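You operate a simulated robot arm through the tools that you are given. There is no shell and no other tool. Be economical: measure what you need, move in short steps, check, and stop when the job is done.

You are at the controls of a simulated two-armed robot. One attempt, no reset.

JOB
On the counter top, fold the blue hand towel in half.

It is judged by the outcome, as a careful person would: the job done as asked, and still so three seconds after it is handed in. It fails if anything else is knocked over, pushed out of place, dropped, spilled or broken. Flat cloth is picked up by pressing the open fingertips on it (5 to 10 N) and closing them slowly along it; thin cloth reads only 2 to 8 mm in the jaws.

ROBOT AND FRAMES
Two 7-joint arms with two-finger parallel grippers on one trunk, on a base that drives. Base frame: it is fixed to the floor where the robot stands at the start and does not move with it; the origin is under the middle of the robot, x ahead of it, y to its left, z up; the surface under the hand at the start is at about z = 0.9. Units: m, degrees, N and s.
The left shoulder is at the start at [0.07, 0.163, 1.22], the right one opposite. With the tool pointing down near the work surface each hand reaches from about 0.4 to 0.88 m from the robot's upright axis, wherever it stands, measured 20 degrees to its own side. Places, roughly: blue hand towel [0.6, -0.1, 0.9]; counter top [0.6, -0.1, 0.9]. Payload 3.43 kg a hand.
Tool frame (each hand has its own): the origin (TCP) lies between the finger pads and is the grasp point; the fingertips stand 0.034 m ahead of it; z points along the fingers, y is the line along which they close. The gripper opens to 0.128 m. The fingers are 0.024 m wide and 0.012 m thick; the gripper's body (0.048 by 0.13 m) begins 0.096 m behind the TCP.
Orientation is that of the tool frame in the base frame, as [roll, pitch, yaw] about the fixed x, y, z axes, in that order (R = Rz(yaw) Ry(pitch) Rx(roll)). With the fingers straight down and closing along the base's y, the tool's x points along the base's -x, its y along +y and its z along -z.

CONTROLS
- The arms move only by the tool nudge_tool. It takes "left_series", "right_series" or both (then of equal length, played together; a hand with none holds still); each is a list of rows, each a list of 7 numbers: the shift along the tool's x, y, z in m, then the turn, a rotation vector about the tool's x, y, z in degrees, then the closure, from 0 (fully open) to 1 (shut). In form: [[dx, dy, dz, ax, ay, az, claw], ...]. A call has 1 to 8 rows; each row is the pose to reach, as a shift and turn from the pose commanded when the call began, along the tool's axes at that moment. A row lasts 0.2 s, in which the tool goes at most 0.05 m and 8.6 degrees; a call with a longer step from one row to the next is refused whole, and so is a gripper value outside its range. Where a pose cannot be reached the arm comes as near as it can. A force on the tool above 40 N (or 10 N above the force at the start of the call, whichever is more), or a blocked arm, ends the call early, and 0.2 s more pass. The fingers move at their own pace (about 0.153 m/s each) and stop on an object; they squeeze with about 38 N. The grip force told is the motor's: it shows also when the fingers shut on nothing. Time passes only in rows, and 0.2 s behind the last, so rows that repeat a pose let the fingers close. The reply holds the time, the measured pose of the TCP, the force on the tool along the base axes, the opening and the grip force, in the units named above and with some noise, with the torque about the TCP (base axes, N m) and any sound that the robot's microphone picked up.
- Cameras (640 x 400 px; columns grow to the right, rows downward): "scene" is now at [0.1303, 0.0025, 1.4334]; the picture's right is [0.03, -1.00, 0.00], its down [-0.72, -0.02, -0.69] and it looks along [0.69, 0.02, -0.72] (base axes); focal length 214 px, centre (320, 200). "left" rides on the left gripper at [0.076, 0.011, -0.16] in its tool frame; the picture's right is [-0.15, 0.99, 0.00], its down [-0.88, -0.13, -0.46] and it looks along [-0.45, -0.07, 0.89] (tool axes); focal length 234 px, centre (320, 200). "right" rides on the right gripper at [0.076, -0.011, -0.16] in its tool frame; the picture's right is [0.15, 0.99, 0.00], its down [-0.88, 0.13, -0.46] and it looks along [-0.45, 0.07, 0.89] (tool axes); focal length 234 px, centre (320, 200). There is no depth. A picture from a camera that has moved, and an enlarged one, comes with that camera's place and axes in the base frame and with its lens.
- camera(camera): a new picture of that camera. No time passes.
- move_column(by): slides the trunk up (or, below 0, down) by that many m; the arms and the scene camera ride with it, the base frame stays. It gives what a move gives, with no picture.
- drive_base(legs): drives the robot by 1 to 6 legs, each [ahead, left, turn to the left] in m, m and degrees, along the robot's own axes; the way and the turn of a leg run together, so that a leg with both is an arc; at most 1.5 m and 180 degrees a leg. The arms and the cameras ride along, it lands a little off, and it stops where it bumps. It gives what a move gives.
- aim_head(pan, tilt): turns the head with the scene camera to pan (to the left, within 86 degrees either way) and tilt (down, from -29 to 69), counted from straight ahead of the robot. It gives what a move gives.
- zoom(camera, box): a new picture of the part [left, top, right, bottom] of that camera's present view, enlarged. No time passes.
- close_job(): hands the job in; it is judged then, once.

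Go step by step. Nothing tells you exact positions but the pictures and the camera data: compare them with the known pose of the tool, close in by small moves and look again before you grip or let go. The budget is 120 turns and 108 pictures, counting those below and the enlarged ones. Unless the task says otherwise, let go and move clear before handing in, and close with one line.

The tools are called after "Request:" as a command line: name --argument value ..., lists and objects as JSON in quotes. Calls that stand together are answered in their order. nudge_tool: Moves the arms, as the interface text tells. Its arguments: {"type":"object","properties":{"left_series":{"type":"array","items":{"type":"array","items":{"type":"number"}}},"right_series":{"type":"array","items":{"type":"array","items":{"type":"number"}}}},"required":[]} The other tools are called the same way: move_column (by) slides the trunk up or down; drive_base (legs) drives the base; aim_head (pan, tilt) turns the head that bears the scene camera; camera (camera) takes a picture; zoom (camera, box) takes an enlarged picture of a part of a camera's view; close_job () hands the job in.

At the start:

```text
clock: 0.0
left_position: [0.5073, 0.1226, 1.0391]
left_ee_rot: [-180.0, -0.1, 180.0]
left_force: [0.9, -0.4, -0.2]
left_torque: [-0.01, 0.01, 0.0]
left_finger_gap: 0.1279
left_finger_force: 0.1
right_position: [0.4611, -0.2433, 1.0989]
right_ee_rot: [180.0, 0.0, -180.0]
right_force: [-0.7, -0.7, -0.7]
right_torque: [-0.01, 0.02, -0.02]
right_finger_gap: 0.1281
right_finger_force: 0.1
trunk travel left (down, up): [-0.7, 0.24]
robot x, y, heading: [0.0016, -0.0033, -0.2]
head pan, tilt: [1.8, 46.1]
```

scene: 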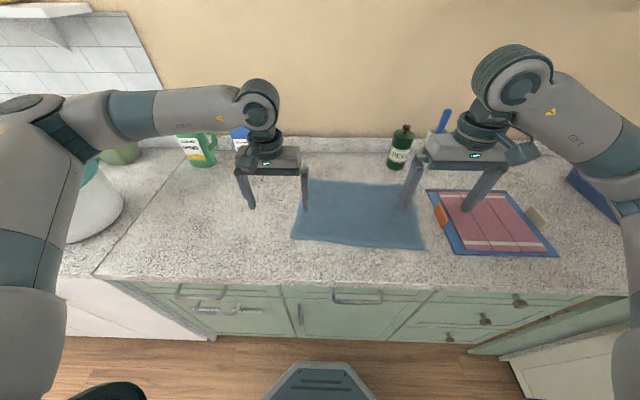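
right: 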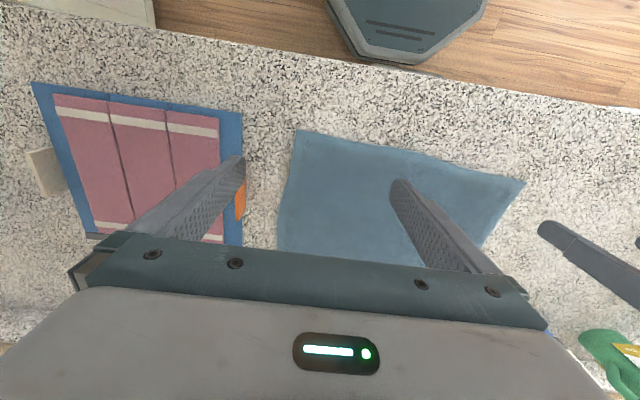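
left: 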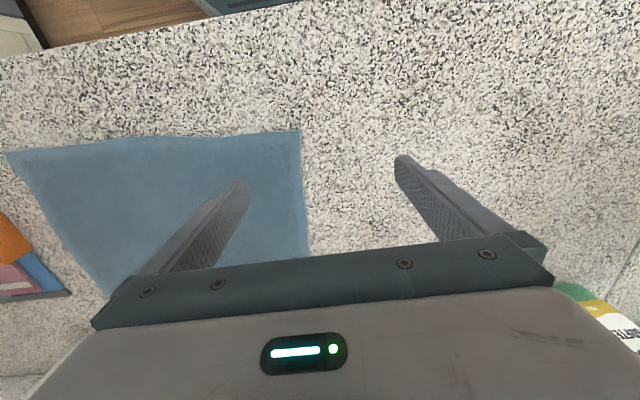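

I can see the towel lying flat: near corners at about (0.48, 0.10) and (0.457, -0.28), far edge around x≈0.74. I plan to pinch both near corners and fold them over to the far edge, so first I'll hover both hands above the near corners with the jaws partly closed.

Request:
nudge_tool --left_series '[[0.004, -0.018, 0.02, 0, 0, 0, 0.3], [0.008, -0.036, 0.04, 0, 0, 0, 0.65], [0.012, -0.053, 0.055, 0, 0, 0, 0.65], [0.012, -0.053, 0.07, 0, 0, 0, 0.65]]' --right_series '[[-0.004, -0.002, 0.035, 0, 0, 0, 0.3], [-0.008, -0.004, 0.07, 0, 0, 0, 0.65], [-0.013, -0.007, 0.1, 0, 0, 0, 0.65], [-0.013, -0.007, 0.129, 0, 0, 0, 0.65]]'

Request:
camera --camera "scene"

Request:
camera --camera "left"

Request:
camera --camera "right"

```text
clock: 1.0
left_position: [0.4947, 0.0685, 0.9695]
left_ee_rot: [-180.0, 0.0, -179.9]
left_force: [0.5, 0.8, -0.9]
left_torque: [-0.01, -0.01, -0.01]
left_finger_gap: 0.0447
left_finger_force: 0.1
right_position: [0.4732, -0.2506, 0.969]
right_ee_rot: [180.0, 0.0, -180.0]
right_force: [0.0, -0.6, -0.6]
right_torque: [0.01, 0.02, 0.01]
right_finger_gap: 0.0446
right_finger_force: 0.0
trunk travel left (down, up): [-0.7, 0.24]
robot x, y, heading: [-0.0004, -0.001, -0.2]
head pan, tilt: [1.8, 46.1]
```

```text
104 pictures are left
camera scene: at [0.1309, 0.0027, 1.4335], right [0.03, -1.0, 0.0], down [-0.72, -0.02, -0.69], along [0.69, 0.02, -0.72], focal length 214 px, centre (320, 200)
```

scene: 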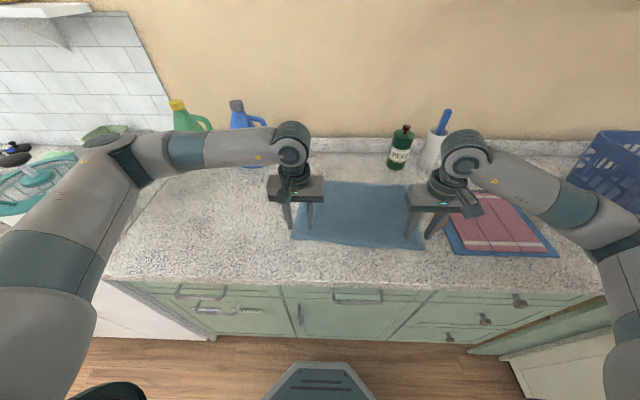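

```text
103 pictures are left
camera left: at [0.4193, 0.0786, 1.13], right [0.15, 0.99, 0.0], down [0.88, -0.13, 0.46], along [0.45, -0.07, -0.89], focal length 234 px, centre (320, 200)
```

left: 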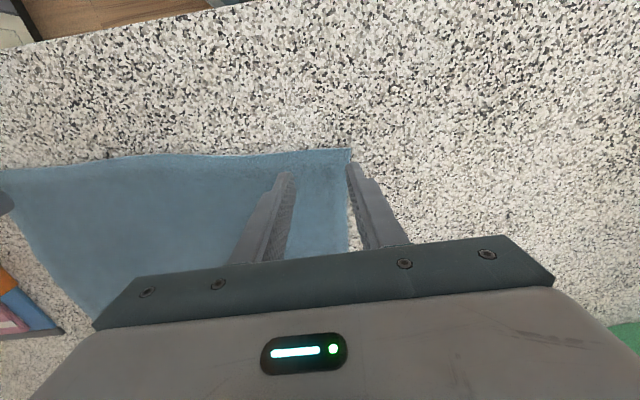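

```text
102 pictures are left
camera right: at [0.3969, -0.2614, 1.1284], right [-0.15, 0.99, 0.0], down [0.88, 0.13, 0.46], along [0.45, 0.07, -0.89], focal length 234 px, centre (320, 200)
```

right: 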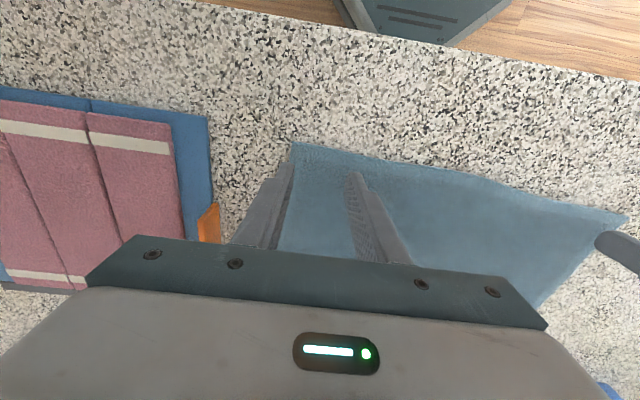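

Both jaws straddle the near corners slightly too far out, so I'll shift each about 1 cm inward and come down until just above the cloth.

Request:
nudge_tool --left_series '[[-0.005, -0.01, 0, 0, 0, 0, 0.65], [-0.005, -0.01, 0.015, 0, 0, 0, 0.65], [-0.005, -0.01, 0.028, 0, 0, 0, 0.65], [-0.005, -0.01, 0.032, 0, 0, 0, 0.65]]' --right_series '[[-0.003, 0.012, 0, 0, 0, 0, 0.65], [-0.003, 0.012, 0.015, 0, 0, 0, 0.65], [-0.003, 0.012, 0.028, 0, 0, 0, 0.65], [-0.003, 0.012, 0.032, 0, 0, 0, 0.65]]'

```text
clock: 2.0
left_position: [0.4998, 0.0593, 0.938]
left_ee_rot: [-179.9, 0.1, -179.9]
left_force: [0.6, -0.2, 1.8]
left_torque: [0.02, -0.06, -0.03]
left_finger_gap: 0.0449
left_finger_force: 0.1
right_position: [0.477, -0.2389, 0.9379]
right_ee_rot: [-179.9, 0.0, 180.0]
right_force: [0.6, -0.4, 4.2]
right_torque: [-0.02, -0.06, -0.02]
right_finger_gap: 0.0449
right_finger_force: 0.0
trunk travel left (down, up): [-0.7, 0.24]
robot x, y, heading: [-0.0012, 0.0001, 0.1]
head pan, tilt: [1.8, 46.1]
```

Both fingertips are already touching lightly (1.8 and 4.2 N). I'll press a little more.

Request:
nudge_tool --left_series '[[0, 0, 0.0015, 0, 0, 0, 0.65], [0, 0, 0.0015, 0, 0, 0, 0.65]]' --right_series '[[0, 0, 0.001, 0, 0, 0, 0.65], [0, 0, 0.001, 0, 0, 0, 0.65]]'

```text
clock: 2.6
left_position: [0.4994, 0.0584, 0.9364]
left_ee_rot: [-179.9, 0.1, -179.9]
left_force: [1.4, -0.1, 11.0]
left_torque: [0.05, -0.06, -0.05]
left_finger_gap: 0.0446
left_finger_force: 0.1
right_position: [0.4762, -0.2387, 0.9376]
right_ee_rot: [-179.9, 0.1, 180.0]
right_force: [1.8, -1.0, 9.8]
right_torque: [-0.01, -0.07, 0.0]
right_finger_gap: 0.0448
right_finger_force: 0.0
trunk travel left (down, up): [-0.7, 0.24]
robot x, y, heading: [-0.0034, -0.0022, 0.2]
head pan, tilt: [1.8, 46.1]
```

Contact force is about 10 N, so I ease off a touch and close slowly along the cloth.

Request:
nudge_tool --left_series '[[0, 0, -0.0004, 0, 0, 0, 0.7], [0, 0, -0.0004, 0, 0, 0, 0.75], [0, 0, -0.0004, 0, 0, 0, 0.8], [0, 0, -0.0004, 0, 0, 0, 0.85], [0, 0, -0.0004, 0, 0, 0, 0.9], [0, 0, -0.0004, 0, 0, 0, 0.95], [0, 0, -0.0004, 0, 0, 0, 1], [0, 0, -0.0004, 0, 0, 0, 1]]' --right_series '[[0, 0, -0.0003, 0, 0, 0, 0.7], [0, 0, -0.0003, 0, 0, 0, 0.75], [0, 0, -0.0003, 0, 0, 0, 0.8], [0, 0, -0.0003, 0, 0, 0, 0.85], [0, 0, -0.0003, 0, 0, 0, 0.9], [0, 0, -0.0003, 0, 0, 0, 0.95], [0, 0, -0.0003, 0, 0, 0, 1], [0, 0, -0.0003, 0, 0, 0, 1]]'

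Request:
camera --camera "left"

Request:
camera --camera "right"

```text
clock: 4.4
left_position: [0.5004, 0.0579, 0.9369]
left_ee_rot: [-179.9, 0.1, 180.0]
left_force: [-0.8, -6.1, 14.0]
left_torque: [-0.14, 0.06, -0.02]
left_finger_gap: 0.0049
left_finger_force: 37.9
right_position: [0.4757, -0.2375, 0.9388]
right_ee_rot: [-180.0, 0.1, -180.0]
right_force: [1.1, 6.8, 6.7]
right_torque: [0.24, -0.02, 0.03]
right_finger_gap: 0.0039
right_finger_force: 37.7
trunk travel left (down, up): [-0.7, 0.24]
robot x, y, heading: [0.0013, 0.001, 0.1]
head pan, tilt: [1.8, 46.1]
```

```text
101 pictures are left
camera left: at [0.4226, 0.0688, 1.0974], right [0.15, 0.99, 0.0], down [0.88, -0.13, 0.46], along [0.45, -0.07, -0.89], focal length 234 px, centre (320, 200)
```

left: 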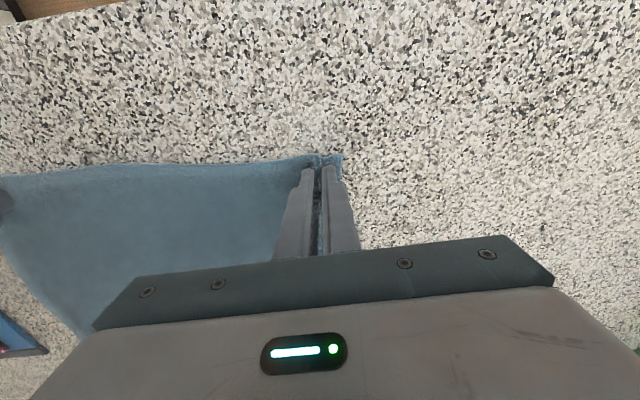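

```text
100 pictures are left
camera right: at [0.398, -0.2496, 1.0962], right [-0.15, 0.99, 0.0], down [0.88, 0.13, 0.46], along [0.45, 0.07, -0.89], focal length 234 px, centre (320, 200)
```

right: 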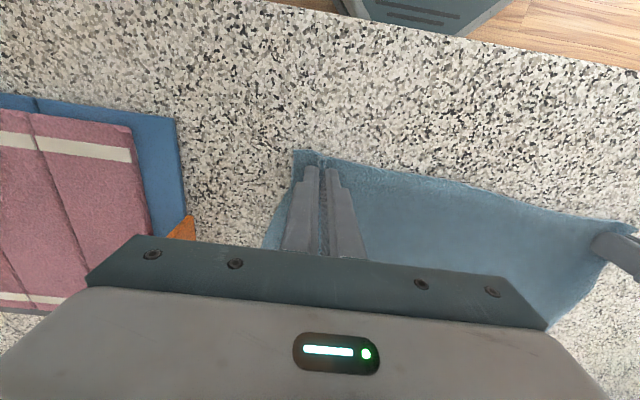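

Both corners are pinched (gaps 4.9 and 3.9 mm). I'll zoom on the scene to locate the far edge before lifting.

Request:
zoom --camera "scene" --box '[260, 130, 480, 267]'

Request:
nudge_tool --left_series '[[0, 0, -0.02, 0, 0, 0, 1], [-0.005, 0, -0.04, 0, 0, 0, 1], [-0.015, 0, -0.06, 0, 0, 0, 1]]' --right_series '[[0, 0, -0.02, 0, 0, 0, 1], [-0.005, 0, -0.04, 0, 0, 0, 1], [-0.015, 0, -0.06, 0, 0, 0, 1]]'

Request:
zoom --camera "scene" --box '[260, 130, 480, 267]'

```text
2.91 times, centred on (370, 198) of scene
camera zoom: at [0.1285, 0.003, 1.4337], right [0.03, -1.0, 0.0], down [-0.72, -0.02, -0.69], along [0.69, 0.02, -0.72], focal length 624 px, centre (174, 204)
```

zoom: 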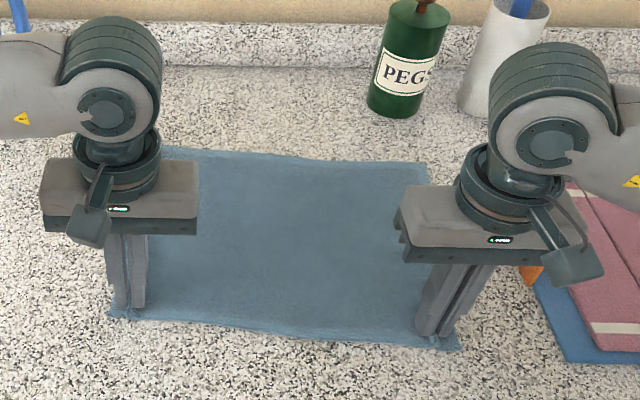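

```text
clock: 5.2
left_position: [0.514, 0.0578, 0.9959]
left_ee_rot: [180.0, 0.0, 180.0]
left_force: [-0.9, -5.6, 0.2]
left_torque: [-0.24, 0.03, -0.07]
left_finger_gap: 0.0044
left_finger_force: 38.0
right_position: [0.4907, -0.238, 0.9966]
right_ee_rot: [180.0, -0.1, 180.0]
right_force: [-0.5, 6.3, -1.0]
right_torque: [0.2, 0.03, -0.02]
right_finger_gap: 0.0036
right_finger_force: 38.5
trunk travel left (down, up): [-0.7, 0.24]
robot x, y, heading: [0.0014, -0.0019, -0.1]
head pan, tilt: [1.8, 46.1]
```

```text
2.91 times, centred on (370, 198) of scene
camera zoom: at [0.131, 0.0026, 1.4332], right [0.03, -1.0, 0.0], down [-0.72, -0.02, -0.69], along [0.69, 0.02, -0.72], focal length 624 px, centre (174, 204)
```

zoom: 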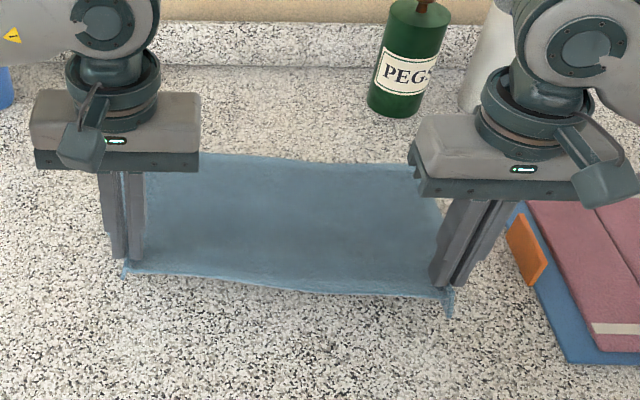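

The cloth hangs well from both hands. I place the far corners at about (0.745, 0.068) and (0.717, -0.297), so the gripped points should land near (0.722, 0.029) and (0.703, -0.254). Next I swing the edge over in an arc.

Request:
nudge_tool --left_series '[[-0.018, -0.003, -0.02, 0, 0, 0, 1], [-0.038, -0.007, -0.032, 0, 0, 0, 1], [-0.061, -0.011, -0.038, 0, 0, 0, 1], [-0.084, -0.015, -0.04, 0, 0, 0, 1], [-0.106, -0.018, -0.04, 0, 0, 0, 1], [-0.128, -0.021, -0.038, 0, 0, 0, 1], [-0.148, -0.024, -0.033, 0, 0, 0, 1], [-0.166, -0.026, -0.024, 0, 0, 0, 1]]' --right_series '[[-0.018, -0.001, -0.02, 0, 0, 0, 1], [-0.038, -0.003, -0.032, 0, 0, 0, 1], [-0.061, -0.005, -0.038, 0, 0, 0, 1], [-0.084, -0.007, -0.04, 0, 0, 0, 1], [-0.106, -0.009, -0.04, 0, 0, 0, 1], [-0.128, -0.011, -0.038, 0, 0, 0, 1], [-0.148, -0.013, -0.033, 0, 0, 0, 1], [-0.167, -0.014, -0.024, 0, 0, 0, 1]]'

Request:
camera --camera "scene"

Request:
camera --camera "left"

Request:
camera --camera "right"

```text
clock: 7.0
left_position: [0.682, 0.033, 1.0193]
left_ee_rot: [-180.0, -0.1, -180.0]
left_force: [0.1, -0.6, 0.2]
left_torque: [0.0, 0.01, -0.03]
left_finger_gap: 0.0045
left_finger_force: 37.9
right_position: [0.659, -0.2537, 1.0191]
right_ee_rot: [-179.9, -0.1, 179.9]
right_force: [-0.8, 1.5, 0.1]
right_torque: [-0.01, 0.01, -0.06]
right_finger_gap: 0.0037
right_finger_force: 38.4
trunk travel left (down, up): [-0.7, 0.24]
robot x, y, heading: [0.0016, 0.0012, 0.2]
head pan, tilt: [1.8, 46.1]
```

```text
97 pictures are left
camera scene: at [0.1317, 0.0023, 1.4333], right [0.03, -1.0, 0.0], down [-0.72, -0.02, -0.69], along [0.69, 0.02, -0.72], focal length 214 px, centre (320, 200)
```

scene: 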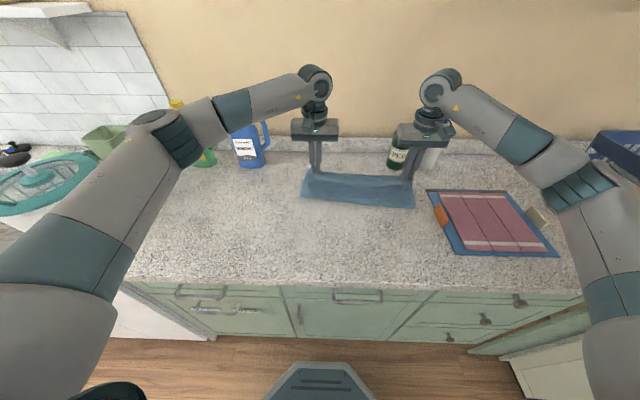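

```text
96 pictures are left
camera left: at [0.6058, 0.0427, 1.1795], right [0.15, 0.99, 0.0], down [0.88, -0.13, 0.45], along [0.45, -0.07, -0.89], focal length 234 px, centre (320, 200)
```

left: 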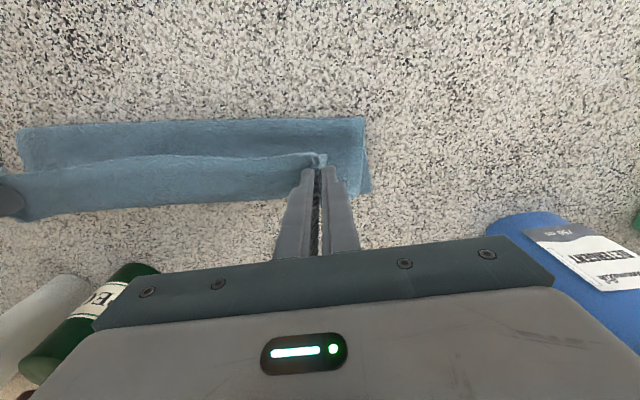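

```text
95 pictures are left
camera right: at [0.5823, -0.2653, 1.1786], right [-0.15, 0.99, 0.0], down [0.88, 0.13, 0.45], along [0.45, 0.07, -0.89], focal length 234 px, centre (320, 200)
```

right: 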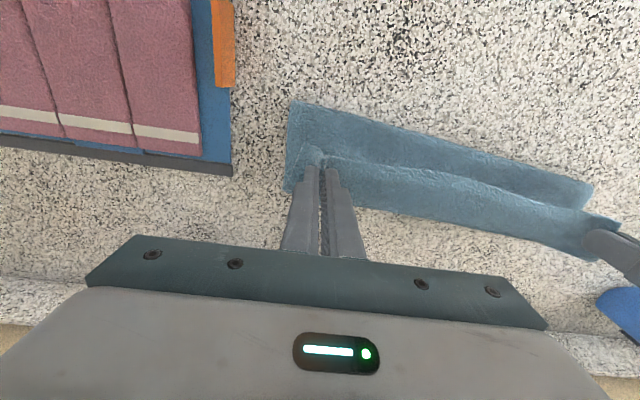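

The fold is forming well and the forces are near zero. I'll zoom in to check that the far edge has stayed put.

Request:
zoom --camera "scene" --box '[270, 120, 450, 232]'

```text
3.56 times, centred on (360, 176) of scene
camera zoom: at [0.1317, 0.0023, 1.4333], right [0.03, -1.0, 0.0], down [-0.72, -0.02, -0.69], along [0.69, 0.02, -0.72], focal length 763 px, centre (178, 285)
```

zoom: 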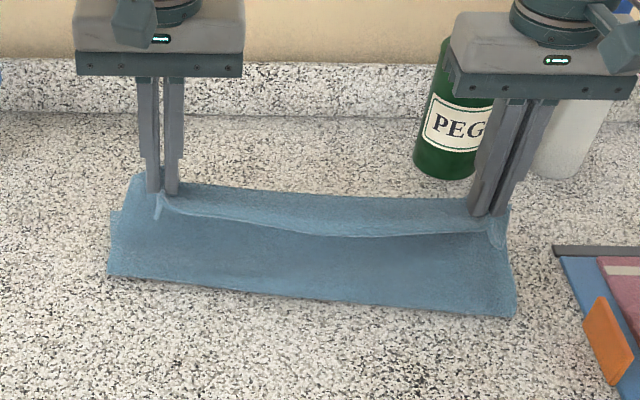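

The grip clamps the cloth's direction: the pinched margin still points towards me and the body rolls under, so releasing here would give a messy S-fold. I'll lay the edge back down along the same arc and regrasp at the very edge with the jaws closing along x, so the cloth can hang freely from the tips.

Request:
nudge_tool --left_series '[[0.018, 0.002, -0.009, 0, 0, 0, 1], [0.038, 0.005, -0.014, 0, 0, 0, 1], [0.06, 0.008, -0.016, 0, 0, 0, 1], [0.082, 0.011, -0.016, 0, 0, 0, 1], [0.105, 0.015, -0.014, 0, 0, 0, 1], [0.128, 0.019, -0.008, 0, 0, 0, 1], [0.148, 0.023, 0.004, 0, 0, 0, 1], [0.166, 0.026, 0.024, 0, 0, 0, 1]]' --right_series '[[0.019, 0.001, -0.009, 0, 0, 0, 1], [0.039, 0.003, -0.014, 0, 0, 0, 1], [0.061, 0.005, -0.016, 0, 0, 0, 1], [0.083, 0.007, -0.016, 0, 0, 0, 1], [0.106, 0.009, -0.014, 0, 0, 0, 1], [0.129, 0.011, -0.008, 0, 0, 0, 1], [0.149, 0.013, 0.004, 0, 0, 0, 1], [0.167, 0.014, 0.024, 0, 0, 0, 1]]'

Request:
nudge_tool --left_series '[[0.006, 0, 0.02, 0, 0, 0, 1], [0.013, 0, 0.04, 0, 0, 0, 1], [0.016, 0, 0.055, 0, 0, 0, 1], [0.016, 0, 0.055, 0, 0, 0, 0.95], [0.016, 0, 0.055, 0, 0, 0, 0.85], [0.016, 0, 0.055, 0, 0, 0, 0.75]]' --right_series '[[0.006, 0, 0.02, 0, 0, 0, 1], [0.013, 0, 0.04, 0, 0, 0, 1], [0.016, 0, 0.055, 0, 0, 0, 1], [0.016, 0, 0.055, 0, 0, 0, 0.95], [0.016, 0, 0.055, 0, 0, 0, 0.85], [0.016, 0, 0.055, 0, 0, 0, 0.75]]'

Request:
nudge_tool --left_series '[[0, 0, -0.03, 0, 0, 0, 0.65], [0, 0, -0.06, 0, 0, 0, 0.65]]' --right_series '[[0, 0, -0.03, 0, 0, 0, 0.65], [0, 0, -0.06, 0, 0, 0, 0.65]]'

Request:
zoom --camera "scene" --box '[260, 130, 480, 267]'

Request:
camera --camera "left"

Request:
camera --camera "right"

```text
clock: 8.8
left_position: [0.5146, 0.0592, 0.997]
left_ee_rot: [-179.8, 0.0, 180.0]
left_force: [-0.4, -5.6, 0.0]
left_torque: [-0.26, 0.0, -0.01]
left_finger_gap: 0.0042
left_finger_force: 37.6
right_position: [0.4921, -0.239, 0.9956]
right_ee_rot: [179.9, 0.1, -179.9]
right_force: [0.1, 7.4, -1.0]
right_torque: [0.23, -0.03, -0.02]
right_finger_gap: 0.0038
right_finger_force: 37.8
trunk travel left (down, up): [-0.7, 0.24]
robot x, y, heading: [0.0002, 0.0015, -0.2]
head pan, tilt: [1.8, 46.1]
```

```text
clock: 10.2
left_position: [0.4988, 0.0581, 0.9419]
left_ee_rot: [-180.0, 0.0, 180.0]
left_force: [-1.3, -0.3, 0.3]
left_torque: [0.03, 0.02, -0.03]
left_finger_gap: 0.032
left_finger_force: 0.0
right_position: [0.4757, -0.2404, 0.9409]
right_ee_rot: [179.9, 0.0, 179.9]
right_force: [0.0, -0.4, 0.9]
right_torque: [0.0, -0.02, 0.0]
right_finger_gap: 0.032
right_finger_force: 0.1
trunk travel left (down, up): [-0.7, 0.24]
robot x, y, heading: [0.0011, -0.0014, -0.1]
head pan, tilt: [1.8, 46.1]
```

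```text
clock: 10.8
left_position: [0.4981, 0.057, 1.0016]
left_ee_rot: [179.9, 0.0, 180.0]
left_force: [-0.8, 0.7, 0.9]
left_torque: [0.0, -0.01, -0.01]
left_finger_gap: 0.0448
left_finger_force: 0.1
right_position: [0.4747, -0.2388, 1.0013]
right_ee_rot: [-179.9, -0.1, -180.0]
right_force: [0.2, -0.7, -0.3]
right_torque: [0.0, -0.01, 0.02]
right_finger_gap: 0.0446
right_finger_force: 0.0
trunk travel left (down, up): [-0.7, 0.24]
robot x, y, heading: [0.0013, -0.001, -0.0]
head pan, tilt: [1.8, 46.1]
```

```text
2.91 times, centred on (370, 198) of scene
camera zoom: at [0.1299, 0.0026, 1.4334], right [0.03, -1.0, 0.0], down [-0.72, -0.02, -0.69], along [0.69, 0.02, -0.72], focal length 624 px, centre (174, 204)
```

zoom: 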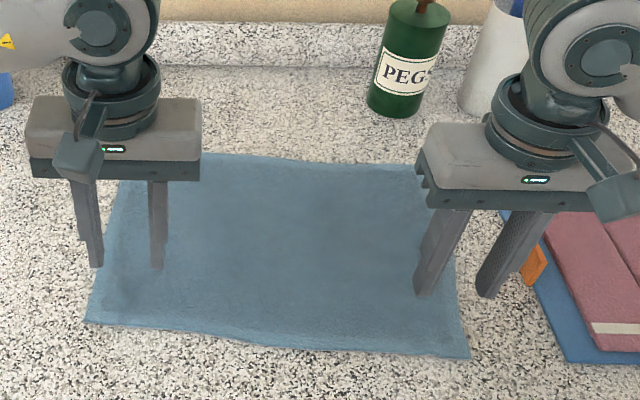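

```text
92 pictures are left
camera left: at [0.4219, 0.068, 1.1619], right [0.15, 0.99, 0.0], down [0.88, -0.13, 0.46], along [0.45, -0.07, -0.89], focal length 234 px, centre (320, 200)
```

left: 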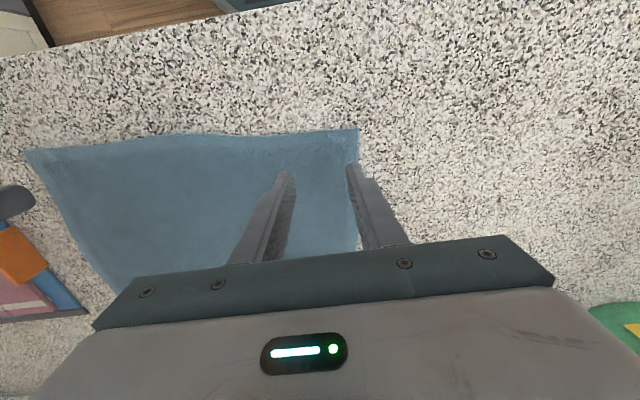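

```text
91 pictures are left
camera right: at [0.399, -0.2502, 1.1599], right [-0.15, 0.99, 0.0], down [0.88, 0.13, 0.46], along [0.45, 0.07, -0.89], focal length 234 px, centre (320, 200)
```

right: 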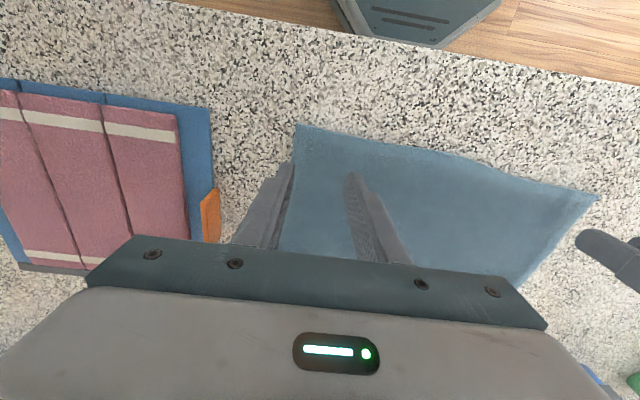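

The towel is back flat: near corners at about (0.474, 0.101) and (0.444, -0.27). I'll turn each gripper about 90° and shift so the jaws straddle the near edge close to the corners.

Request:
nudge_tool --left_series '[[0.004, 0.003, 0, 0, 0, 8.2, 0.65], [0.008, 0.006, 0, 0, 0, 16.4, 0.65], [0.012, 0.009, 0, 0, 0, 24.6, 0.65], [0.016, 0.012, 0, 0, 0, 32.8, 0.65], [0.02, 0.015, 0, 0, 0, 41, 0.65], [0.024, 0.018, 0, 0, 0, 49.2, 0.65], [0.028, 0.021, 0, 0, 0, 57.4, 0.65], [0.033, 0.023, 0, 0, 0, 65.6, 0.65]]' --right_series '[[0.004, -0.002, 0, 0, 0, -8.2, 0.65], [0.008, -0.003, 0, 0, 0, -16.4, 0.65], [0.012, -0.005, 0, 0, 0, -24.6, 0.65], [0.016, -0.006, 0, 0, 0, -32.8, 0.65], [0.02, -0.008, 0, 0, 0, -41, 0.65], [0.025, -0.009, 0, 0, 0, -49.2, 0.65], [0.031, -0.01, 0, 0, 0, -57.4, 0.65], [0.037, -0.011, 0, 0, 0, -65.6, 0.65]]'

Request:
nudge_tool --left_series '[[0, 0, 0, 0, 0, 8, 0.65], [0, 0, 0, 0, 0, 16, 0.65], [0, 0, 0, 0, 0, 23, 0.65], [0, 0, 0, 0, 0, 28.4, 0.65]]' --right_series '[[0, 0, 0, 0, 0, -6, 0.65], [0, 0, 0, 0, 0, -11, 0.65], [0, 0, 0, 0, 0, -16, 0.65], [0, 0, 0, 0, 0, -20.4, 0.65]]'

Request:
camera --camera "left"

Request:
camera --camera "right"

Request:
camera --camera "scene"

```text
clock: 12.6
left_position: [0.4666, 0.0802, 1.0011]
left_ee_rot: [-179.9, 0.0, 114.3]
left_force: [1.1, 0.7, 0.4]
left_torque: [0.0, -0.01, -0.02]
left_finger_gap: 0.0448
left_finger_force: 0.0
right_position: [0.437, -0.2511, 1.0012]
right_ee_rot: [-180.0, 0.0, -114.3]
right_force: [0.5, 0.0, -0.1]
right_torque: [0.01, 0.0, 0.01]
right_finger_gap: 0.0449
right_finger_force: 0.1
trunk travel left (down, up): [-0.7, 0.24]
robot x, y, heading: [-0.0004, 0.001, 0.2]
head pan, tilt: [1.8, 46.1]
```

```text
clock: 13.6
left_position: [0.4685, 0.0845, 0.9994]
left_ee_rot: [-179.8, 0.2, 94.8]
left_force: [-0.2, 0.6, -0.3]
left_torque: [-0.08, 0.08, 0.01]
left_finger_gap: 0.0449
left_finger_force: 0.1
left hand out of reach, approached as far as the arm can: row 3, 4
right_position: [0.419, -0.1685, 1.0003]
right_ee_rot: [179.8, -0.2, -94.0]
right_force: [0.4, 0.5, -0.3]
right_torque: [-0.01, 0.05, -0.01]
right_finger_gap: 0.0451
right_finger_force: 0.1
right hand out of reach, approached as far as the arm can: row 2, 3, 4
trunk travel left (down, up): [-0.7, 0.24]
robot x, y, heading: [0.0007, -0.0023, -0.2]
head pan, tilt: [1.8, 46.1]
```

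```text
90 pictures are left
camera left: at [0.4727, 0.1602, 1.1595], right [1.0, -0.06, 0.0], down [-0.05, -0.89, 0.46], along [-0.03, -0.46, -0.89], focal length 234 px, centre (320, 200)
```

left: 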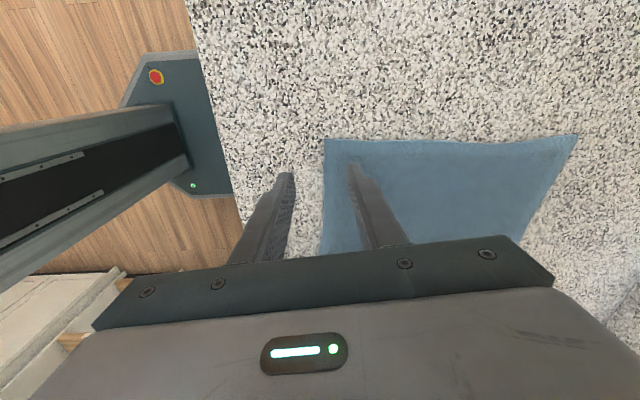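

```text
89 pictures are left
camera right: at [0.4239, -0.2452, 1.1592], right [-1.0, -0.08, 0.0], down [-0.07, 0.89, 0.45], along [-0.04, 0.45, -0.89], focal length 234 px, centre (320, 200)
```

right: 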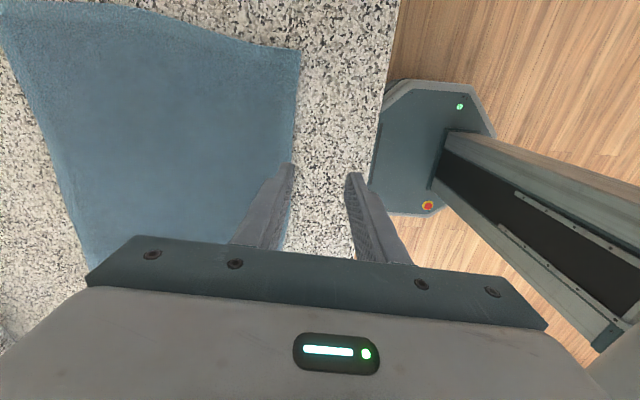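

```text
88 pictures are left
camera scene: at [0.1335, 0.0073, 1.433], right [0.03, -1.0, 0.0], down [-0.72, -0.02, -0.69], along [0.69, 0.02, -0.72], focal length 214 px, centre (320, 200)
```

scene: 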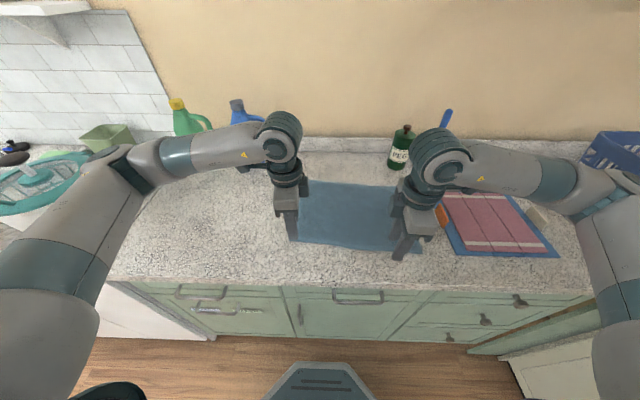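

The wrists hit their limits near 90°, and the right hand drifted inward. I'll back off the turn (left to ~100°, right to ~-112°), which is still enough to close across the edge.

Request:
nudge_tool --left_series '[[0, 0, 0, 0, 0, -5, 0.65], [0, 0, 0, 0, 0, -10, 0.65], [0, 0, 0, 0, 0, -14, 0.65], [0, 0, 0, 0, 0, -14, 0.65]]' --right_series '[[0, 0, 0, 0, 0, 6, 0.65], [0, 0, 0, 0, 0, 12, 0.65], [0, 0, 0, 0, 0, 18, 0.65], [0, 0, 0, 0, 0, 18, 0.65]]'

Request:
camera --camera "left"

Request:
camera --camera "right"

```text
clock: 14.6
left_position: [0.4664, 0.0811, 1.0025]
left_ee_rot: [-180.0, 0.1, 108.9]
left_force: [-1.2, 0.0, -0.3]
left_torque: [-0.02, 0.01, -0.01]
left_finger_gap: 0.0446
left_finger_force: 0.2
right_position: [0.4162, -0.1718, 1.0001]
right_ee_rot: [-179.9, 0.0, -112.2]
right_force: [1.3, 0.1, 0.4]
right_torque: [-0.01, 0.02, -0.04]
right_finger_gap: 0.0449
right_finger_force: 0.0
trunk travel left (down, up): [-0.7, 0.24]
robot x, y, heading: [0.0023, 0.0011, -0.3]
head pan, tilt: [1.8, 46.1]
```

```text
87 pictures are left
camera left: at [0.4511, 0.1557, 1.1616], right [0.98, 0.18, 0.0], down [0.16, -0.87, 0.46], along [0.08, -0.45, -0.89], focal length 234 px, centre (320, 200)
```

left: 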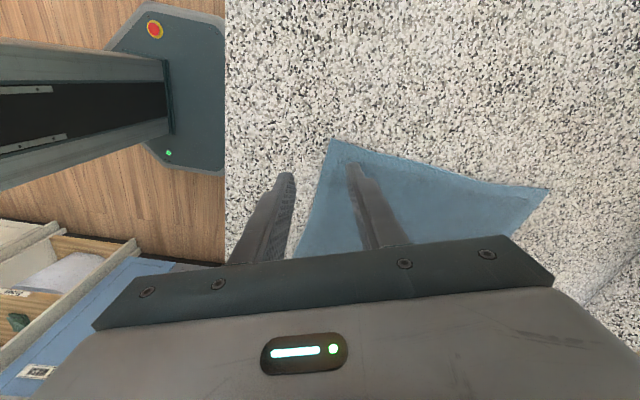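

```text
86 pictures are left
camera right: at [0.3978, -0.2472, 1.1591], right [-0.97, 0.24, 0.0], down [0.21, 0.86, 0.46], along [0.11, 0.44, -0.89], focal length 234 px, centre (320, 200)
```

right: 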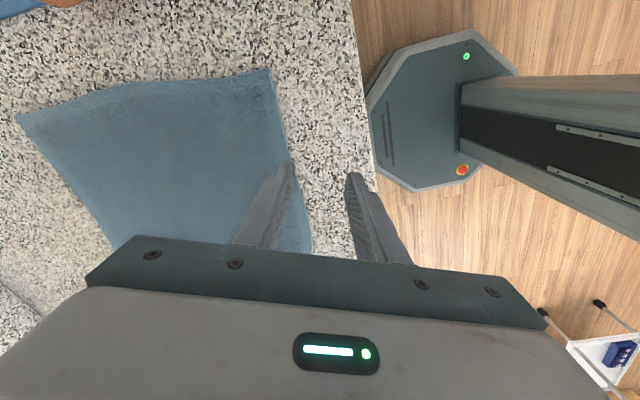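

The right hand held its drifted position, so I'll move it back out to the corner at (0.438, -0.238) and fine-tune the left to (0.463, 0.07).

Request:
nudge_tool --left_series '[[-0.003, -0.002, 0, 0, 0, 0, 0.65], [-0.006, -0.004, 0, 0, 0, 0, 0.65], [-0.0094, -0.0064, 0.01, 0, 0, 0, 0.65], [-0.0094, -0.0064, 0.03, 0, 0, 0, 0.65]]' --right_series '[[0.018, -0.015, 0, 0, 0, 0, 0.65], [0.036, -0.03, 0, 0, 0, 0, 0.65], [0.0528, -0.0454, 0.01, 0, 0, 0, 0.65], [0.0528, -0.0454, 0.03, 0, 0, 0, 0.65]]'

Request:
camera --camera "left"

Request:
camera --camera "right"

```text
clock: 15.6
left_position: [0.4641, 0.0694, 0.9715]
left_ee_rot: [-179.9, 0.0, 108.9]
left_force: [0.8, 0.3, 0.7]
left_torque: [-0.06, 0.02, 0.01]
left_finger_gap: 0.0448
left_finger_force: 0.2
right_position: [0.4393, -0.2393, 0.9703]
right_ee_rot: [-179.9, 0.0, -112.0]
right_force: [-0.3, 0.0, -1.0]
right_torque: [-0.02, 0.02, 0.04]
right_finger_gap: 0.0447
right_finger_force: 0.2
trunk travel left (down, up): [-0.7, 0.24]
robot x, y, heading: [0.0018, 0.004, -0.1]
head pan, tilt: [1.8, 46.1]
```

```text
85 pictures are left
camera left: at [0.4484, 0.145, 1.1315], right [0.98, 0.18, 0.0], down [0.16, -0.87, 0.46], along [0.08, -0.45, -0.89], focal length 234 px, centre (320, 200)
```

left: 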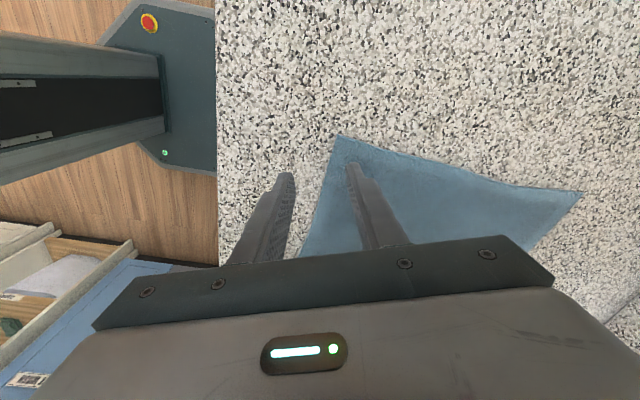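

```text
84 pictures are left
camera right: at [0.4209, -0.3127, 1.1289], right [-0.97, 0.24, 0.0], down [0.21, 0.87, 0.46], along [0.11, 0.44, -0.89], focal length 234 px, centre (320, 200)
```

right: 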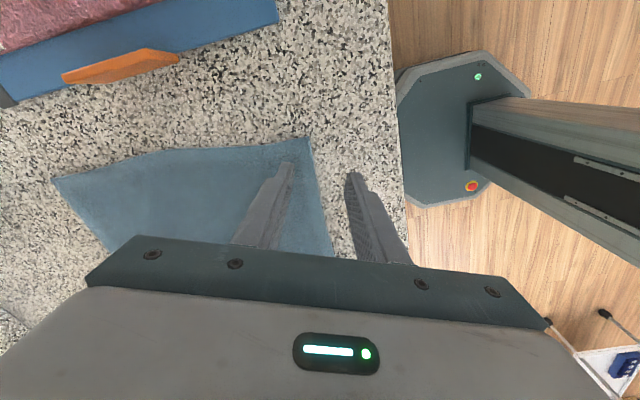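

Both jaws now straddle the near edge near the corners. I'll lower to light contact.

Request:
nudge_tool --left_series '[[0, 0, 0.015, 0, 0, 0, 0.65], [0, 0, 0.026, 0, 0, 0, 0.65], [0, 0, 0.032, 0, 0, 0, 0.65], [0, 0, 0.0345, 0, 0, 0, 0.65]]' --right_series '[[0, 0, 0.015, 0, 0, 0, 0.65], [0, 0, 0.026, 0, 0, 0, 0.65], [0, 0, 0.031, 0, 0, 0, 0.65], [0, 0, 0.033, 0, 0, 0, 0.65]]'

```text
clock: 16.6
left_position: [0.4631, 0.0727, 0.9389]
left_ee_rot: [179.9, 0.1, 109.1]
left_force: [0.2, 0.8, 3.4]
left_torque: [0.02, -0.15, -0.02]
left_finger_gap: 0.045
left_finger_force: 0.0
right_position: [0.4385, -0.2381, 0.9377]
right_ee_rot: [-180.0, 0.0, -112.0]
right_force: [-0.5, 0.1, 3.7]
right_torque: [-0.03, -0.11, 0.01]
right_finger_gap: 0.0451
right_finger_force: 0.3
trunk travel left (down, up): [-0.7, 0.24]
robot x, y, heading: [0.0004, 0.0014, 0.0]
head pan, tilt: [1.8, 46.1]
```

Light contact is made on the cloth-side fingers. I'll press about 1 mm more and close slowly.

Request:
nudge_tool --left_series '[[0, 0, 0.001, 0, 0, 0, 0.65], [0, 0, 0.0012, 0, 0, 0, 0.7], [0, 0, 0.0012, 0, 0, 0, 0.76], [0, 0, 0.0012, 0, 0, 0, 0.82], [0, 0, 0.0012, 0, 0, 0, 0.88], [0, 0, 0.0012, 0, 0, 0, 0.94], [0, 0, 0.0012, 0, 0, 0, 1], [0, 0, 0.0012, 0, 0, 0, 1]]' --right_series '[[0, 0, 0.001, 0, 0, 0, 0.65], [0, 0, 0.0012, 0, 0, 0, 0.7], [0, 0, 0.0012, 0, 0, 0, 0.76], [0, 0, 0.0012, 0, 0, 0, 0.82], [0, 0, 0.0012, 0, 0, 0, 0.88], [0, 0, 0.0012, 0, 0, 0, 0.94], [0, 0, 0.0012, 0, 0, 0, 1], [0, 0, 0.0012, 0, 0, 0, 1]]'

Request:
camera --camera "left"

Request:
camera --camera "right"

```text
clock: 18.4
left_position: [0.4618, 0.0714, 0.9358]
left_ee_rot: [179.9, 0.1, 108.8]
left_force: [0.4, 2.0, 16.6]
left_torque: [0.14, -0.13, -0.03]
left_finger_gap: 0.0026
left_finger_force: 36.8
right_position: [0.4383, -0.2402, 0.9368]
right_ee_rot: [-179.8, -0.1, -112.0]
right_force: [1.9, -0.7, 14.4]
right_torque: [-0.14, -0.18, 0.04]
right_finger_gap: 0.003
right_finger_force: 38.0
trunk travel left (down, up): [-0.7, 0.24]
robot x, y, heading: [-0.0008, -0.0006, 0.2]
head pan, tilt: [1.8, 46.1]
```

```text
83 pictures are left
camera left: at [0.447, 0.1452, 1.0968], right [0.98, 0.18, 0.0], down [0.16, -0.87, 0.46], along [0.09, -0.45, -0.89], focal length 234 px, centre (320, 200)
```

left: 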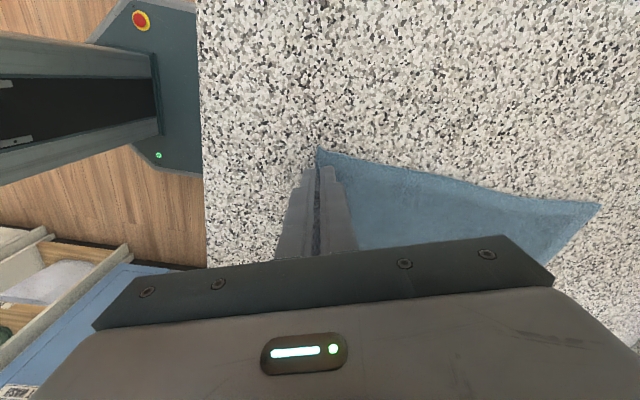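

```text
82 pictures are left
camera right: at [0.4187, -0.3129, 1.0956], right [-0.97, 0.24, 0.0], down [0.21, 0.87, 0.46], along [0.11, 0.44, -0.89], focal length 234 px, centre (320, 200)
```

right: 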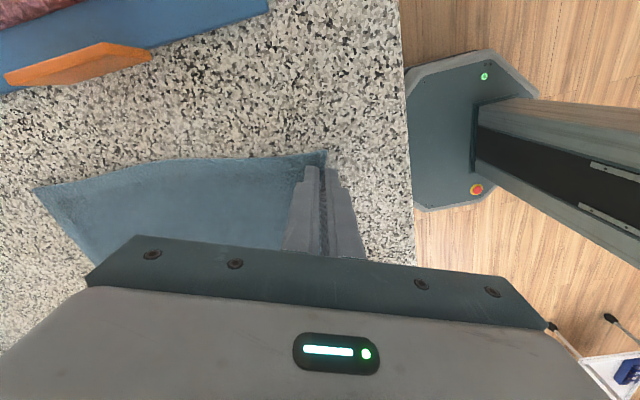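

The edges appear pinched (2.6 and 3.0 mm gaps). I'll lift slightly and check.

Request:
nudge_tool --left_series '[[0, 0, -0.015, 0, 0, 0, 1], [0, 0.003, -0.03, 0, 0, 0, 1], [0, 0.008, -0.045, 0, 0, 0, 1]]' --right_series '[[0, 0, -0.015, 0, 0, 0, 1], [0, -0.003, -0.03, 0, 0, 0, 1], [0, -0.008, -0.045, 0, 0, 0, 1]]'

Request:
camera --camera "left"

Request:
zoom --camera "scene" --box '[260, 130, 480, 267]'

```text
clock: 19.2
left_position: [0.4693, 0.0738, 0.9805]
left_ee_rot: [-179.9, 0.1, 108.9]
left_force: [0.4, 0.2, 0.8]
left_torque: [0.0, 0.02, -0.03]
left_finger_gap: 0.0023
left_finger_force: 37.6
right_position: [0.4472, -0.2426, 0.9807]
right_ee_rot: [179.9, 0.0, -112.1]
right_force: [0.2, 0.2, 0.7]
right_torque: [0.03, -0.01, 0.05]
right_finger_gap: 0.0031
right_finger_force: 37.8
trunk travel left (down, up): [-0.7, 0.24]
robot x, y, heading: [0.0004, -0.0023, -0.1]
head pan, tilt: [1.8, 46.1]
```

```text
81 pictures are left
camera left: at [0.456, 0.147, 1.14], right [0.98, 0.18, 0.0], down [0.16, -0.88, 0.46], along [0.08, -0.45, -0.89], focal length 234 px, centre (320, 200)
```

left: 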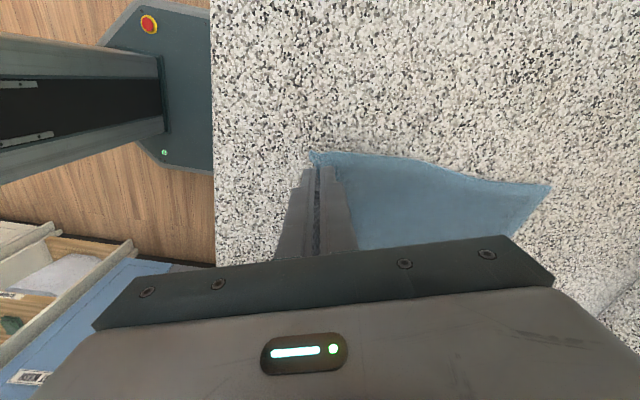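

```text
2.91 times, centred on (370, 198) of scene
camera zoom: at [0.1307, 0.0025, 1.4333], right [0.03, -1.0, 0.0], down [-0.72, -0.02, -0.69], along [0.69, 0.02, -0.72], focal length 624 px, centre (174, 204)
```

zoom: 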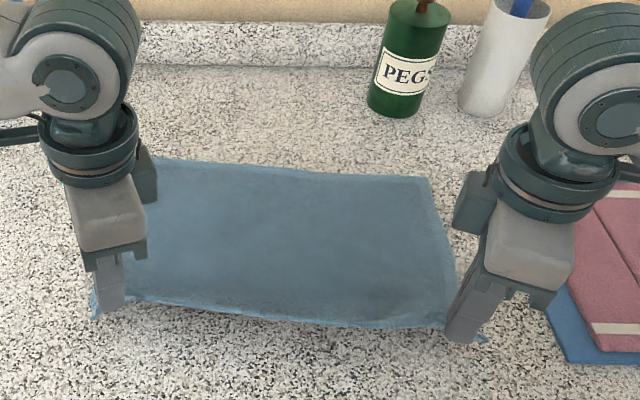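

Both edges are held cleanly with the cloth hanging from the tips. The far edge has slid to about x≈0.72 (left) and 0.694 (right), so my release targets are (0.718, 0.051) and (0.693, -0.266). I'll start the arc.

Request:
nudge_tool --left_series '[[-0.0084, 0.0183, -0.028, 0, 0, 0, 1], [-0.0184, 0.0413, -0.05, 0, 0, 0, 1], [-0.0299, 0.0658, -0.063, 0, 0, 0, 1], [-0.0409, 0.0917, -0.07, 0, 0, 0, 1], [-0.0528, 0.1172, -0.07, 0, 0, 0, 1], [-0.0647, 0.1427, -0.066, 0, 0, 0, 1]]' --right_series '[[-0.0057, -0.0193, -0.028, 0, 0, 0, 1], [-0.0132, -0.0432, -0.05, 0, 0, 0, 1], [-0.0206, -0.0694, -0.063, 0, 0, 0, 1], [-0.0293, -0.0961, -0.07, 0, 0, 0, 1], [-0.037, -0.1232, -0.07, 0, 0, 0, 1], [-0.0448, -0.1503, -0.066, 0, 0, 0, 1]]'

Request:
zoom --camera "scene" --box '[260, 110, 480, 247]'

Request:
camera --camera "left"

Request:
camera --camera "right"

```text
clock: 20.6
left_position: [0.5701, 0.0632, 1.0514]
left_ee_rot: [-180.0, 0.0, 108.9]
left_force: [0.2, -0.3, -0.1]
left_torque: [0.04, 0.01, -0.07]
left_finger_gap: 0.0023
left_finger_force: 38.0
left hand out of reach, approached as far as the arm can: row 5, 6
right_position: [0.5139, -0.2165, 1.0512]
right_ee_rot: [-179.9, -0.1, -112.9]
right_force: [-0.1, -1.2, 0.3]
right_torque: [-0.01, -0.01, 0.03]
right_finger_gap: 0.0032
right_finger_force: 37.0
right hand out of reach, approached as far as the arm can: row 2, 3, 4, 5, 6
trunk travel left (down, up): [-0.7, 0.24]
robot x, y, heading: [0.0044, -0.0016, -0.1]
head pan, tilt: [1.8, 46.1]
```

```text
2.91 times, centred on (370, 178) of scene
camera zoom: at [0.1299, 0.0017, 1.4335], right [0.03, -1.0, 0.0], down [-0.72, -0.02, -0.69], along [0.69, 0.02, -0.72], focal length 624 px, centre (174, 262)
```

zoom: 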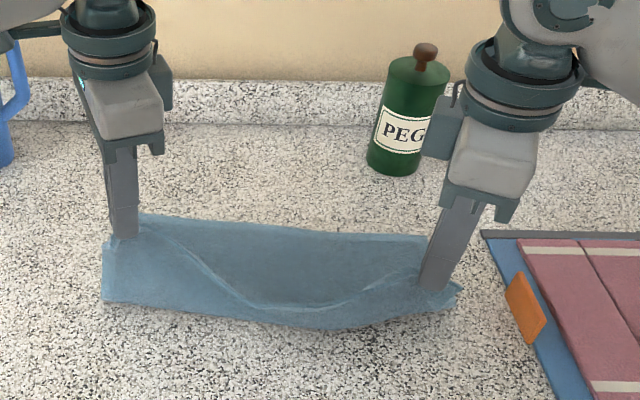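

```text
78 pictures are left
camera left: at [0.5555, 0.1375, 1.2117], right [0.98, 0.18, 0.0], down [0.16, -0.88, 0.46], along [0.08, -0.45, -0.89], focal length 234 px, centre (320, 200)
```

left: 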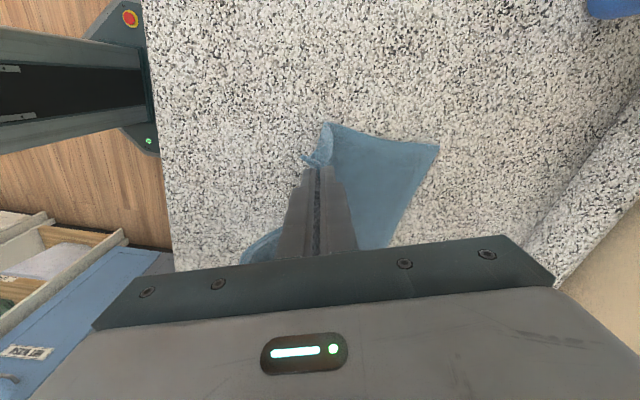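

```text
77 pictures are left
camera right: at [0.4942, -0.2905, 1.2095], right [-0.97, 0.25, 0.0], down [0.22, 0.86, 0.45], along [0.11, 0.44, -0.89], focal length 234 px, centre (320, 200)
```

right: 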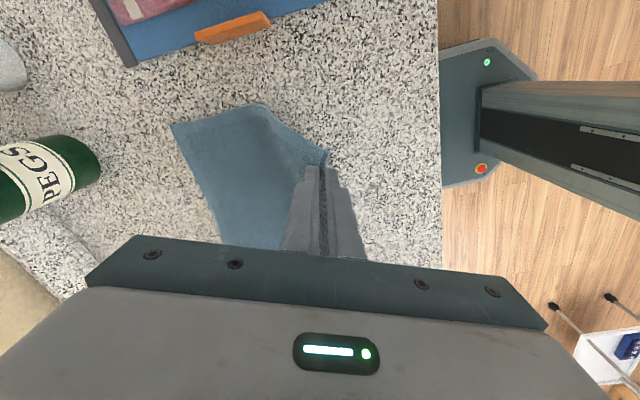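

The wrists run into limits with that much yaw further out. The cloth is hanging properly, so I'll unwind the yaw gradually (towards the original orientation) while going on.

Request:
nudge_tool --left_series '[[-0.002, 0.003, 0, 0, 0, -7.6, 1], [-0.004, 0.006, 0, 0, 0, -15.2, 1], [-0.007, 0.009, 0, 0, 0, -22.8, 1], [-0.01, 0.013, 0, 0, 0, -30.4, 1], [-0.012, 0.017, 0, 0, 0, -38, 1]]' --right_series '[[0.001, -0.003, 0, 0, 0, 7.6, 1], [0.004, -0.01, 0, 0, 0, 15.2, 1], [0.01, -0.022, 0, 0, 0, 22.8, 1], [0.016, -0.037, 0, 0, 0, 30.4, 1], [0.022, -0.052, 0, 0, 0, 38, 1]]'

Request:
zoom --camera "scene" --box '[260, 110, 480, 247]'

```text
clock: 21.8
left_position: [0.5899, 0.0575, 1.0507]
left_ee_rot: [180.0, 0.0, 147.0]
left_force: [-0.3, -3.4, -1.1]
left_torque: [-0.05, 0.0, -0.11]
left_finger_gap: 0.0024
left_finger_force: 37.1
right_position: [0.5564, -0.2562, 1.0509]
right_ee_rot: [179.8, 0.0, -150.0]
right_force: [-0.6, 2.3, -0.5]
right_torque: [0.06, 0.01, 0.11]
right_finger_gap: 0.003
right_finger_force: 38.1
trunk travel left (down, up): [-0.7, 0.24]
robot x, y, heading: [0.0002, 0.0004, 0.0]
head pan, tilt: [1.8, 46.1]
```

```text
2.91 times, centred on (370, 178) of scene
camera zoom: at [0.1306, 0.0021, 1.4334], right [0.03, -1.0, 0.0], down [-0.72, -0.02, -0.69], along [0.69, 0.02, -0.72], focal length 624 px, centre (174, 262)
```

zoom: 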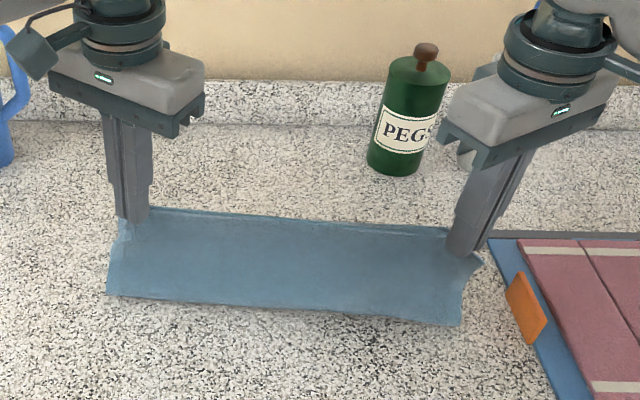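

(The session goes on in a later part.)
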